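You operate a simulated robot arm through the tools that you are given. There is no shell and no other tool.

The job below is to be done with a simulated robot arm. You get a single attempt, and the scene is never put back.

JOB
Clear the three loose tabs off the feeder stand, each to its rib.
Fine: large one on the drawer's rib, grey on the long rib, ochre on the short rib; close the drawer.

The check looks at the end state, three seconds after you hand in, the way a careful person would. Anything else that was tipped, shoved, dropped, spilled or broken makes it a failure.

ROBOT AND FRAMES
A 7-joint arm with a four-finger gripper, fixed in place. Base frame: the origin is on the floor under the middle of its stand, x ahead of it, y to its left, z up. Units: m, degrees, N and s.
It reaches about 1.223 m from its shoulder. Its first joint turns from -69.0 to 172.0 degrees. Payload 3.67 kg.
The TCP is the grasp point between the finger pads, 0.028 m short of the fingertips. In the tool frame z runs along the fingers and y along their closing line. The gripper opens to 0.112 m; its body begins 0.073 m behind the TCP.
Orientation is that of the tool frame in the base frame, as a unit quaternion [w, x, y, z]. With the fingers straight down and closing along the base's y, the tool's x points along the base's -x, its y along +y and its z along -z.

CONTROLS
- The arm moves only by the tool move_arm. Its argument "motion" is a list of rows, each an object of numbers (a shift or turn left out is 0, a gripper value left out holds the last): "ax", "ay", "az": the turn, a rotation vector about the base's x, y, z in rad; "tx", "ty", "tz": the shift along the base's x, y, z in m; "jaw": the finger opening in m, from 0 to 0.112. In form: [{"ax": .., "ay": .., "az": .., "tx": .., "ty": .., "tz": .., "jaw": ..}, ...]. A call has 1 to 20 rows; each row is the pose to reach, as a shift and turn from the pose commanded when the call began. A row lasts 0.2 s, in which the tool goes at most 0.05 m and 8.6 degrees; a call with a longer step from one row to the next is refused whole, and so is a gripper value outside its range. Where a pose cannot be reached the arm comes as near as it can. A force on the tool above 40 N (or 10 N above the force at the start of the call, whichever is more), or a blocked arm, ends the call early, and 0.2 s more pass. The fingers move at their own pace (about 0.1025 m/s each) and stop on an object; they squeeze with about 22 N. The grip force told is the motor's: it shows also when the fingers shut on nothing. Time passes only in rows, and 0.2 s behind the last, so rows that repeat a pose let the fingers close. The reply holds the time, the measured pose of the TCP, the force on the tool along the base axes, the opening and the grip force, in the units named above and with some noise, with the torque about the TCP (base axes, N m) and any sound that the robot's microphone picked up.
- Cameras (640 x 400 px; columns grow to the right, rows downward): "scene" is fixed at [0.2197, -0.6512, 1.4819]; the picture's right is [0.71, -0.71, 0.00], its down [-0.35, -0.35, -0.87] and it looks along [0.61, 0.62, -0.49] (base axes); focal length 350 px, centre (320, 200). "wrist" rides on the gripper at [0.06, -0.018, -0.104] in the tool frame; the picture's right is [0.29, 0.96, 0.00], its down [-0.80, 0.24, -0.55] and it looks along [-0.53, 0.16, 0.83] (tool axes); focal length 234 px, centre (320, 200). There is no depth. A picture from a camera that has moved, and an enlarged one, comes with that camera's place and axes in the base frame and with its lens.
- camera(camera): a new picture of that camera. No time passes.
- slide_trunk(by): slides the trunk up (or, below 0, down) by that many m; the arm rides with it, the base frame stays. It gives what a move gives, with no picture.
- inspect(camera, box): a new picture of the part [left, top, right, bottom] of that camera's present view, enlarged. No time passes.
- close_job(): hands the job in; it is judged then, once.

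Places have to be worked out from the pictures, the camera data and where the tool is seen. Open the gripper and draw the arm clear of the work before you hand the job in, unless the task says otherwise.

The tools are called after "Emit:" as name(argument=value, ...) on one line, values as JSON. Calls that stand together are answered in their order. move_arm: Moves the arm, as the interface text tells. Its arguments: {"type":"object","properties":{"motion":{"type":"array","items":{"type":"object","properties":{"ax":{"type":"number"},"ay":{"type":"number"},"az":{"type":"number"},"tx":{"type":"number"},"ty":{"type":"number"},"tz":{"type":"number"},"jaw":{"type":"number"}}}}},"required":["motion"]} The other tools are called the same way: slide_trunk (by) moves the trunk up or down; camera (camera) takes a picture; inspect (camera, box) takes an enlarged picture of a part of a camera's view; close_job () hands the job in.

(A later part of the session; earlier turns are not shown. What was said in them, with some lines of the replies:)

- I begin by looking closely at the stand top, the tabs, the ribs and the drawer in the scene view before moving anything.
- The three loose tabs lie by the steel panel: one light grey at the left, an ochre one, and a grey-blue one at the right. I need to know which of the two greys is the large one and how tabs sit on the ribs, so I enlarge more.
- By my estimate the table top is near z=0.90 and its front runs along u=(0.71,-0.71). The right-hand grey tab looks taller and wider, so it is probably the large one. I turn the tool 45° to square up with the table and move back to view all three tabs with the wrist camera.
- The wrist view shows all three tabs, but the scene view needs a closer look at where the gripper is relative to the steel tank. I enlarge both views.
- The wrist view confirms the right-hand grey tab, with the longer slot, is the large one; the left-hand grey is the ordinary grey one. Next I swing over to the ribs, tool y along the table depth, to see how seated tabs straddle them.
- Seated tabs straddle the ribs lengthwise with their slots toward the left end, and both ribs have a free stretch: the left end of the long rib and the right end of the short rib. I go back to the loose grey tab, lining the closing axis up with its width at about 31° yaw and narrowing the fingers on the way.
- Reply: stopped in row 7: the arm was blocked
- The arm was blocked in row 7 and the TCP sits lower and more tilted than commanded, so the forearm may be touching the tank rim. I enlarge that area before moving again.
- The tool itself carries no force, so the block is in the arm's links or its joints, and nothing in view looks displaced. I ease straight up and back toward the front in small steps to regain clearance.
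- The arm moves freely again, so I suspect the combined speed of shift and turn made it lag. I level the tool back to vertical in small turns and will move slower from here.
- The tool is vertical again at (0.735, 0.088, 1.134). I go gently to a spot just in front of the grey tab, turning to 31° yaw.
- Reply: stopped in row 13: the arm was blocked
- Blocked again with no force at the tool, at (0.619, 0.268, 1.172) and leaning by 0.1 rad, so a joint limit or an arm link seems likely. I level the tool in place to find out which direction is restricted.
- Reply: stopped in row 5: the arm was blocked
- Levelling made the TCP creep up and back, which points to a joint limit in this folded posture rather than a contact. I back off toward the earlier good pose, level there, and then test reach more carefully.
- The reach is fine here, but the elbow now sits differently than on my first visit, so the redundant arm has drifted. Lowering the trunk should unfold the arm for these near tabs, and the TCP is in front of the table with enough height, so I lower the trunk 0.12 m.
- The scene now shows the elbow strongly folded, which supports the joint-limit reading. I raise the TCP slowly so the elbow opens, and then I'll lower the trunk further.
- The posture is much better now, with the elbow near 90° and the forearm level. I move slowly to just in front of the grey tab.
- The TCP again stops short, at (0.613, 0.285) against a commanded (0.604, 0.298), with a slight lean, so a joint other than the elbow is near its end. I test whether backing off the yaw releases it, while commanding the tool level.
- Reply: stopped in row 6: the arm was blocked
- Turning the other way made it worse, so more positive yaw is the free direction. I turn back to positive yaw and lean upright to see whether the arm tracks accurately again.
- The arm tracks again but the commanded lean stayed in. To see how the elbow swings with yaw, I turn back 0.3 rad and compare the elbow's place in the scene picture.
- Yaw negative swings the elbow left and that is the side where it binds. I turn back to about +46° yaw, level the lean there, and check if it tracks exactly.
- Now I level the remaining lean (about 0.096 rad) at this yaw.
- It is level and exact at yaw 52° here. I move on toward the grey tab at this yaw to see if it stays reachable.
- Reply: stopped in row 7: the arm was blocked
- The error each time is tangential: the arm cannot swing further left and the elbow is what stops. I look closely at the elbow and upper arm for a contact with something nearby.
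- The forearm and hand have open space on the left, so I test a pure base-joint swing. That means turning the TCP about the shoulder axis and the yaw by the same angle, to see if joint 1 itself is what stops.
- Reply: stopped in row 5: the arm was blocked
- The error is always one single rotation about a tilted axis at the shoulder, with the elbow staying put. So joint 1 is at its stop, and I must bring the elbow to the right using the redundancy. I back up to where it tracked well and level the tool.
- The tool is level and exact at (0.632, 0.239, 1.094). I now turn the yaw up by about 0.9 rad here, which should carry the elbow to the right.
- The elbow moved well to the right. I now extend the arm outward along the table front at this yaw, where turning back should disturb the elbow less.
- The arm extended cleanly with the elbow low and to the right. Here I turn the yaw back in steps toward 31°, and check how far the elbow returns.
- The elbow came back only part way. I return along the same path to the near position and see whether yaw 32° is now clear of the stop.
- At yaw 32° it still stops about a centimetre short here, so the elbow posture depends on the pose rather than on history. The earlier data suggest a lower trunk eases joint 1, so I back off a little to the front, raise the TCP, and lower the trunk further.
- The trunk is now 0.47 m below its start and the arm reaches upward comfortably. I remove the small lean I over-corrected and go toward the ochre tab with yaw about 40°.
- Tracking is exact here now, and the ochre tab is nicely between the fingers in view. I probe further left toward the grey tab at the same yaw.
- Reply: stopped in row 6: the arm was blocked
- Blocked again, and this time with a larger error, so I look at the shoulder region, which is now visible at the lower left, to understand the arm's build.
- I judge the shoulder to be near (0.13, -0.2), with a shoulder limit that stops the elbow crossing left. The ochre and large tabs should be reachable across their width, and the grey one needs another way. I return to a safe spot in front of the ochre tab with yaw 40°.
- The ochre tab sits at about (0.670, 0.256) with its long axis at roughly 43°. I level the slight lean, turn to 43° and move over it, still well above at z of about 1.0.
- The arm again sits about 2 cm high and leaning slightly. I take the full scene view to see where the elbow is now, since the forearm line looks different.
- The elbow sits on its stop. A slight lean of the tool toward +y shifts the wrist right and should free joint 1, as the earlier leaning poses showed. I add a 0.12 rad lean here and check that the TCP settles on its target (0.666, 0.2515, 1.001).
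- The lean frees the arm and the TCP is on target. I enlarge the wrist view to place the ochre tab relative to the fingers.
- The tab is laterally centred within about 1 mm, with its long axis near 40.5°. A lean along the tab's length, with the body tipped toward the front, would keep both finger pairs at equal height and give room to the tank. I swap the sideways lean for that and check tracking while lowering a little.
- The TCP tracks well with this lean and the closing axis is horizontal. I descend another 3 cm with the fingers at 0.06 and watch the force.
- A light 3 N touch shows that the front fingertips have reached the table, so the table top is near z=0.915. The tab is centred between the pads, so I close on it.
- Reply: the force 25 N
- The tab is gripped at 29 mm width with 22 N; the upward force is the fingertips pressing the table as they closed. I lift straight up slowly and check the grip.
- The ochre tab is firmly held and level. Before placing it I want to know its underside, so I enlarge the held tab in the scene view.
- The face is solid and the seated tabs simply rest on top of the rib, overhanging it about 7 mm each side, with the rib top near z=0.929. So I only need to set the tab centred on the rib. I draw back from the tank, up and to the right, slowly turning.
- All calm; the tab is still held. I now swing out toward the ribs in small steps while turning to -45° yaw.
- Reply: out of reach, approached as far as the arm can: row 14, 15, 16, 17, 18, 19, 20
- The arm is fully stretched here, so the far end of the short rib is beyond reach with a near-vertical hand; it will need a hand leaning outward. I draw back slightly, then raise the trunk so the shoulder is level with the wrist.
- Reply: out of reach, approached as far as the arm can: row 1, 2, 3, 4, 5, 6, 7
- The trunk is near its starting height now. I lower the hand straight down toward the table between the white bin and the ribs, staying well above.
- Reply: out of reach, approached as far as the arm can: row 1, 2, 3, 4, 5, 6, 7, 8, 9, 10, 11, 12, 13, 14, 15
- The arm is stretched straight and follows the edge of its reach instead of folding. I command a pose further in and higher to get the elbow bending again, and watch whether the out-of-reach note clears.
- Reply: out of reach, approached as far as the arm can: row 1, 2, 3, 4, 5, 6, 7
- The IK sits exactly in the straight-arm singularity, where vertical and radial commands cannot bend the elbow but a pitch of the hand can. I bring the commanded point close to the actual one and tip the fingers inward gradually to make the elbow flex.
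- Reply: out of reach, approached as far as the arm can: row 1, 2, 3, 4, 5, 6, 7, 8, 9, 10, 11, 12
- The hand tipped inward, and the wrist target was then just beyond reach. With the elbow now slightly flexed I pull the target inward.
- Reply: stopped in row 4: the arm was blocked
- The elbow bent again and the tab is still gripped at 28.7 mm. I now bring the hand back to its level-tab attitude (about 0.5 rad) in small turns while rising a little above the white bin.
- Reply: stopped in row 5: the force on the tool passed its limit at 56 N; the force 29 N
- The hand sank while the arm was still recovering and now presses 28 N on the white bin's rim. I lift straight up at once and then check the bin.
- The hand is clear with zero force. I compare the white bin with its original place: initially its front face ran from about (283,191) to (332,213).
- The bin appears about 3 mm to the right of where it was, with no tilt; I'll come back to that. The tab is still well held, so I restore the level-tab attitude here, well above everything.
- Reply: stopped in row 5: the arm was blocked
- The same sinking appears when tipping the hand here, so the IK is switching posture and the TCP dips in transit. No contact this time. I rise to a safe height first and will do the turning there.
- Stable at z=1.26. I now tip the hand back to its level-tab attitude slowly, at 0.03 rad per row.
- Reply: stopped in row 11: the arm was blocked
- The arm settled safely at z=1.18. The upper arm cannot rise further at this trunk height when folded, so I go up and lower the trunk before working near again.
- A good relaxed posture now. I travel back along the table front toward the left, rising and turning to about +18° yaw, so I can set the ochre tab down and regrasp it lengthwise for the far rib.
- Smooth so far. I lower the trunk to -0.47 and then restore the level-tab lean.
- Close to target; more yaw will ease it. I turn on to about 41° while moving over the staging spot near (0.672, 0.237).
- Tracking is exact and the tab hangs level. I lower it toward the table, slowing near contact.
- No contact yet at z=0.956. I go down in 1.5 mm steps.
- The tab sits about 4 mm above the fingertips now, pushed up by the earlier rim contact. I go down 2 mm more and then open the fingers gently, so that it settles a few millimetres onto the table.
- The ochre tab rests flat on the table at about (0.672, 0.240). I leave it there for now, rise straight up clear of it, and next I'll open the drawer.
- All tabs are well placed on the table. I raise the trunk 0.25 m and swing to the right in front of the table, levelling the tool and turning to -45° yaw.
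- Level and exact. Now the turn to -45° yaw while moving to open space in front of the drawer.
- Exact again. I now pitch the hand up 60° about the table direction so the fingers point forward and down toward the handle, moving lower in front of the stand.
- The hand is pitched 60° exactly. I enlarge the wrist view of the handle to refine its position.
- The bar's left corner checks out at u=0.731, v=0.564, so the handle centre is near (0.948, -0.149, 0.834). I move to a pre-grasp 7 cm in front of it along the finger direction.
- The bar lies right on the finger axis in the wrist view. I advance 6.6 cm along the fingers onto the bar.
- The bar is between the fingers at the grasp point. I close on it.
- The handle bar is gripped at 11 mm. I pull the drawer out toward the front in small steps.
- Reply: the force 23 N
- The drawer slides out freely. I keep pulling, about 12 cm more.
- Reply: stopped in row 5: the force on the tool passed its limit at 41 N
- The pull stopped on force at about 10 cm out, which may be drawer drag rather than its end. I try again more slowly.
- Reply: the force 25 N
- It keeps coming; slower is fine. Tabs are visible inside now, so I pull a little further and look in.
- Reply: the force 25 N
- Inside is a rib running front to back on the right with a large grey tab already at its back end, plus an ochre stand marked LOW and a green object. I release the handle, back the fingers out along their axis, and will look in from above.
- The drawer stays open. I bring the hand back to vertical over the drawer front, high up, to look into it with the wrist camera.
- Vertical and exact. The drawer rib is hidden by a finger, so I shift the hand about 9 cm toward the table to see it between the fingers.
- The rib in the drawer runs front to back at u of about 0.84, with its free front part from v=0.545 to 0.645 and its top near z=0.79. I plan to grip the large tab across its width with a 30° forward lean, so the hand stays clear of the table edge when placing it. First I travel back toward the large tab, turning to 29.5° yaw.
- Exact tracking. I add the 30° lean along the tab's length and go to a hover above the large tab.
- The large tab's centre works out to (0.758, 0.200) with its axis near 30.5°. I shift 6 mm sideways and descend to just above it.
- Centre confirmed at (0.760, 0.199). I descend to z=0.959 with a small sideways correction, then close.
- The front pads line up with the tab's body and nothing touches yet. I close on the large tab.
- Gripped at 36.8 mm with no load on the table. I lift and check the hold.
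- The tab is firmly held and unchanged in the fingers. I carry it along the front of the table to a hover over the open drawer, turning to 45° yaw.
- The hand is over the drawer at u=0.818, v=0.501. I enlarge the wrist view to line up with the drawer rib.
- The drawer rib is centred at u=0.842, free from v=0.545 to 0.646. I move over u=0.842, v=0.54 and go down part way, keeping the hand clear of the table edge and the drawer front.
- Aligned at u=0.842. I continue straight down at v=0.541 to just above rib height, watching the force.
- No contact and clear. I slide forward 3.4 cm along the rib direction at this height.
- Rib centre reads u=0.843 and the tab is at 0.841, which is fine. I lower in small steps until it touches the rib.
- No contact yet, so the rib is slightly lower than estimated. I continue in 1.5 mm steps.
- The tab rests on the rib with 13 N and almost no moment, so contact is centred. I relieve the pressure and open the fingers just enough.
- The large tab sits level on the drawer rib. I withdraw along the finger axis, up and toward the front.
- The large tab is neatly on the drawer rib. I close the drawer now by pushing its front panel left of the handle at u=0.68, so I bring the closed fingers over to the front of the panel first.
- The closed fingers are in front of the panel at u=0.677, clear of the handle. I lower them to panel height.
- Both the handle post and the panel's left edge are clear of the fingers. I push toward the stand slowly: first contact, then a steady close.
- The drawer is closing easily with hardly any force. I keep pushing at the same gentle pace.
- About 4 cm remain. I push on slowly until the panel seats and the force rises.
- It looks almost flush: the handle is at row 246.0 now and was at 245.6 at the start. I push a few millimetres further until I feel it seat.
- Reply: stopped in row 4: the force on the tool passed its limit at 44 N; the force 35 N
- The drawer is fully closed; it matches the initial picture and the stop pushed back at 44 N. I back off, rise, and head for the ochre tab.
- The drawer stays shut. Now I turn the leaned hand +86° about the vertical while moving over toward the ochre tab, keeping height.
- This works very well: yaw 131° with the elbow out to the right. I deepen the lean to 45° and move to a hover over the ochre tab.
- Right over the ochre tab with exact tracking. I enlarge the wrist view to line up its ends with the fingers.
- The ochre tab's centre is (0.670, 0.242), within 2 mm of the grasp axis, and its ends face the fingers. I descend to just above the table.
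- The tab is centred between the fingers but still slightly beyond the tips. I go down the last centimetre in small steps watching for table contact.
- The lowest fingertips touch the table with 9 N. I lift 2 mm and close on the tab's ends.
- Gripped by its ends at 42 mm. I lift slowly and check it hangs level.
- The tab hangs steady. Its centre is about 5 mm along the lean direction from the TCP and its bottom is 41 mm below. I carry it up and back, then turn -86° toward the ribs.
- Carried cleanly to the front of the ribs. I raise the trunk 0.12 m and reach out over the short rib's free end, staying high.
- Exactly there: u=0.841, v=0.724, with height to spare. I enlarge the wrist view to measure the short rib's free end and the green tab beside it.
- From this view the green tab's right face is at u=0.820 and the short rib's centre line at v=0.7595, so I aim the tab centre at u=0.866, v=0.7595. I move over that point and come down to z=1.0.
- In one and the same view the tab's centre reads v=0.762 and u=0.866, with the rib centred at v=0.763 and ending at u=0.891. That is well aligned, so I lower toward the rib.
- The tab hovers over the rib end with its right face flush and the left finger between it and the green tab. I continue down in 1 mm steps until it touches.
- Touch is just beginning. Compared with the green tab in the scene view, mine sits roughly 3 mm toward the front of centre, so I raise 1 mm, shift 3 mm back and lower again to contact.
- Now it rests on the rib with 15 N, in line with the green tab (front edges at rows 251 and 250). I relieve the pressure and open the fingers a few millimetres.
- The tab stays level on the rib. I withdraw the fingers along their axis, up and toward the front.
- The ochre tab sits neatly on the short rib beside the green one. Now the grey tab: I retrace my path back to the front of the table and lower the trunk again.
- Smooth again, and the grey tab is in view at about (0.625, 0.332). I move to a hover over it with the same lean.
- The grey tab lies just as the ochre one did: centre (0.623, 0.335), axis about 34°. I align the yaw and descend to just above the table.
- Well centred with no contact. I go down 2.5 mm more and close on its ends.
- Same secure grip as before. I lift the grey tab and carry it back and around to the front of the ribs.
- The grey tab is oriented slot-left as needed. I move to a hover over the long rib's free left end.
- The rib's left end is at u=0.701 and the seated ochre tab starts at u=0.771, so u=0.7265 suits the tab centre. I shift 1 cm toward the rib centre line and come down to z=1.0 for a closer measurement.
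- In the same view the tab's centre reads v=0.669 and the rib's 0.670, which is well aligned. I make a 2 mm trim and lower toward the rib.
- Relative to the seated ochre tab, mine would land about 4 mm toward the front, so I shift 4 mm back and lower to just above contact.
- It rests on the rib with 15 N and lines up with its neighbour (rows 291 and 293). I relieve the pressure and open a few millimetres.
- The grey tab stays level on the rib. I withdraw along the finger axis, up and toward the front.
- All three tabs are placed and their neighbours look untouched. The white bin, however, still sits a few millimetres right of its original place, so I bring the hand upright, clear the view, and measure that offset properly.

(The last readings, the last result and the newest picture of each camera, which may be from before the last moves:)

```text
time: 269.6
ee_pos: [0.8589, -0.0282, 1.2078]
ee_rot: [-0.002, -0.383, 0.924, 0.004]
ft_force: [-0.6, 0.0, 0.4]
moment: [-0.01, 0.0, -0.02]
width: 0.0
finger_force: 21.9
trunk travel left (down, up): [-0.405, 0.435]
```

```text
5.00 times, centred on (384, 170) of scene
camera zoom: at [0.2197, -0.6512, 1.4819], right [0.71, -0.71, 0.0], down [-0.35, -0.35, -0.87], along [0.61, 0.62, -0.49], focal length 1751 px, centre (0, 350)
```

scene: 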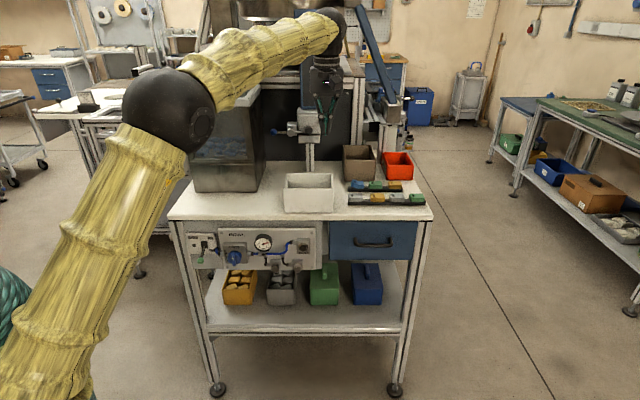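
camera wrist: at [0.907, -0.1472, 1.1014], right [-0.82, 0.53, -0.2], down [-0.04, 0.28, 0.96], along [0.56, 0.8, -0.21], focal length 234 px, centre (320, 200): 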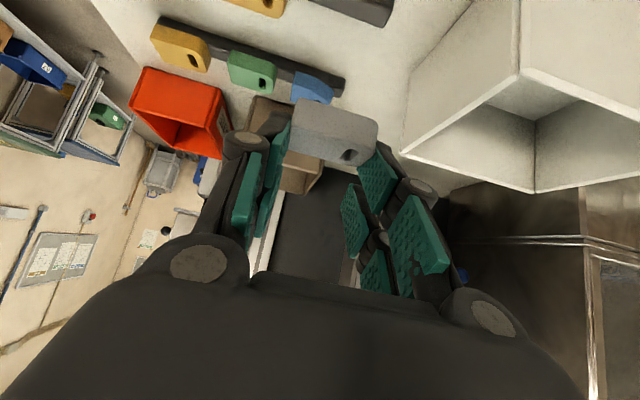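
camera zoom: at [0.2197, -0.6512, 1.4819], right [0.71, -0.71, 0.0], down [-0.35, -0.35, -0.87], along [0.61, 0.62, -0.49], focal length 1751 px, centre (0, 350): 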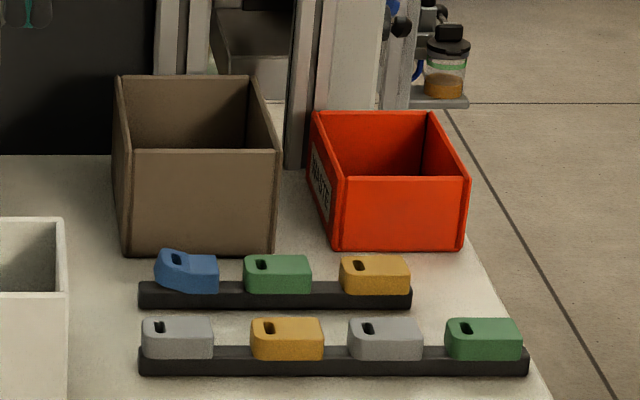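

Everything matches the initial picture except the white bin, which stands upright and square but about 3 mm to the right. That is too small to risk another contact. I open the gripper and draw the arm back and up, clear of the stand.

Emit:
move_arm(motion=[{"tx": -0.01, "ty": -0.008, "tz": 0.01, "jaw": 0.04}, {"tx": -0.02, "ty": -0.016, "tz": 0.02, "jaw": 0.08}, {"tx": -0.03, "ty": -0.024, "tz": 0.03, "jaw": 0.1}, {"tx": -0.04, "ty": -0.032, "tz": 0.04}, {"tx": -0.05, "ty": -0.04, "tz": 0.05}, {"tx": -0.06, "ty": -0.048, "tz": 0.06}, {"tx": -0.07, "ty": -0.056, "tz": 0.07}, {"tx": -0.08, "ty": -0.064, "tz": 0.08}, {"tx": -0.09, "ty": -0.072, "tz": 0.09}, {"tx": -0.1, "ty": -0.08, "tz": 0.1}, {"tx": -0.11, "ty": -0.088, "tz": 0.11}, {"tx": -0.11, "ty": -0.088, "tz": 0.11}])

Emit:
camera(camera="scene")

Emit:
inspect(camera="scene", box=[330, 165, 442, 260])

Emit:
inspect(camera="scene", box=[180, 50, 340, 150])

```text
time: 272.2
ee_pos: [0.7489, -0.1174, 1.3162]
ee_rot: [-0.002, -0.381, 0.925, 0.003]
ft_force: [0.6, 0.0, 0.5]
moment: [0.0, 0.02, 0.0]
width: 0.0999
finger_force: 0.1
trunk travel left (down, up): [-0.405, 0.435]
```

```text
taken
```

scene: 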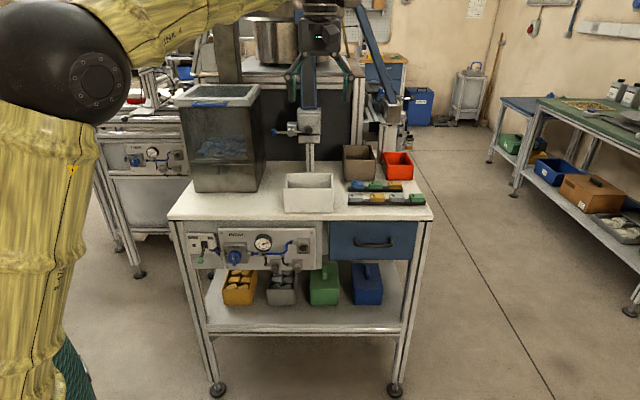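

```text
4.21 times, centred on (386, 212) of scene
camera zoom: at [0.2197, -0.6512, 1.4819], right [0.71, -0.71, 0.0], down [-0.35, -0.35, -0.87], along [0.61, 0.62, -0.49], focal length 1475 px, centre (42, 147)
```

zoom: 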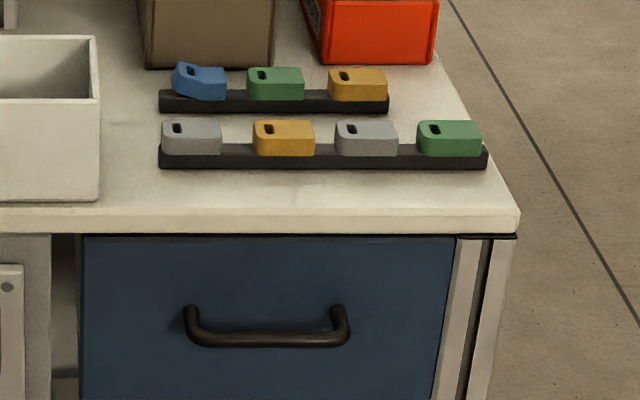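

```text
4.00 times, centred on (260, 100) of scene
camera zoom: at [0.2197, -0.6512, 1.4819], right [0.71, -0.71, 0.0], down [-0.35, -0.35, -0.87], along [0.61, 0.62, -0.49], focal length 1401 px, centre (560, 600)
```

zoom: 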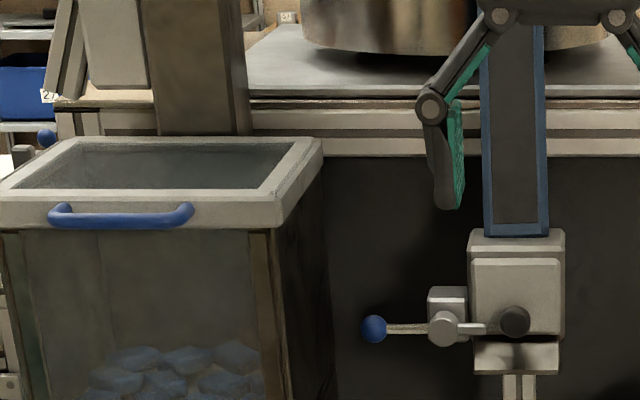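

The final views show grey on the long rib, ochre on the short rib and the drawer shut with the large tab on its rib. The gripper is open and the arm is clear, so I hand the job in.

Emit:
close_job()

```text
The job is handed in.
```

I put all three tabs on their ribs, closed the drawer and handed the job in, but I knocked the white bin on the way. It ended up about 3 to 5 mm to the right of where it started.

- **Large grey tab:** on the front end of the rib in the drawer. It lies along the rib, while the tab already in the drawer lies across it. I pushed the drawer slowly until it hit its stop.
- **Grey tab:** on the left end of the long rib, slot to the left like its neighbours.
- **Ochre tab:** on the right end of the short rib, slot to the left, beside the green tab.
- **White bin:** the arm lost height while turning and the hand pressed on its rim, passing 50 N at the peak. The bin is upright and square, so I left it rather than risk another contact. It does count as something that was shoved.

Nothing else on the stand looks moved in the final pictures. I could not look inside the drawer after closing it, so I am assuming the large tab stayed put. The gripper is open and the arm is clear of the stand.
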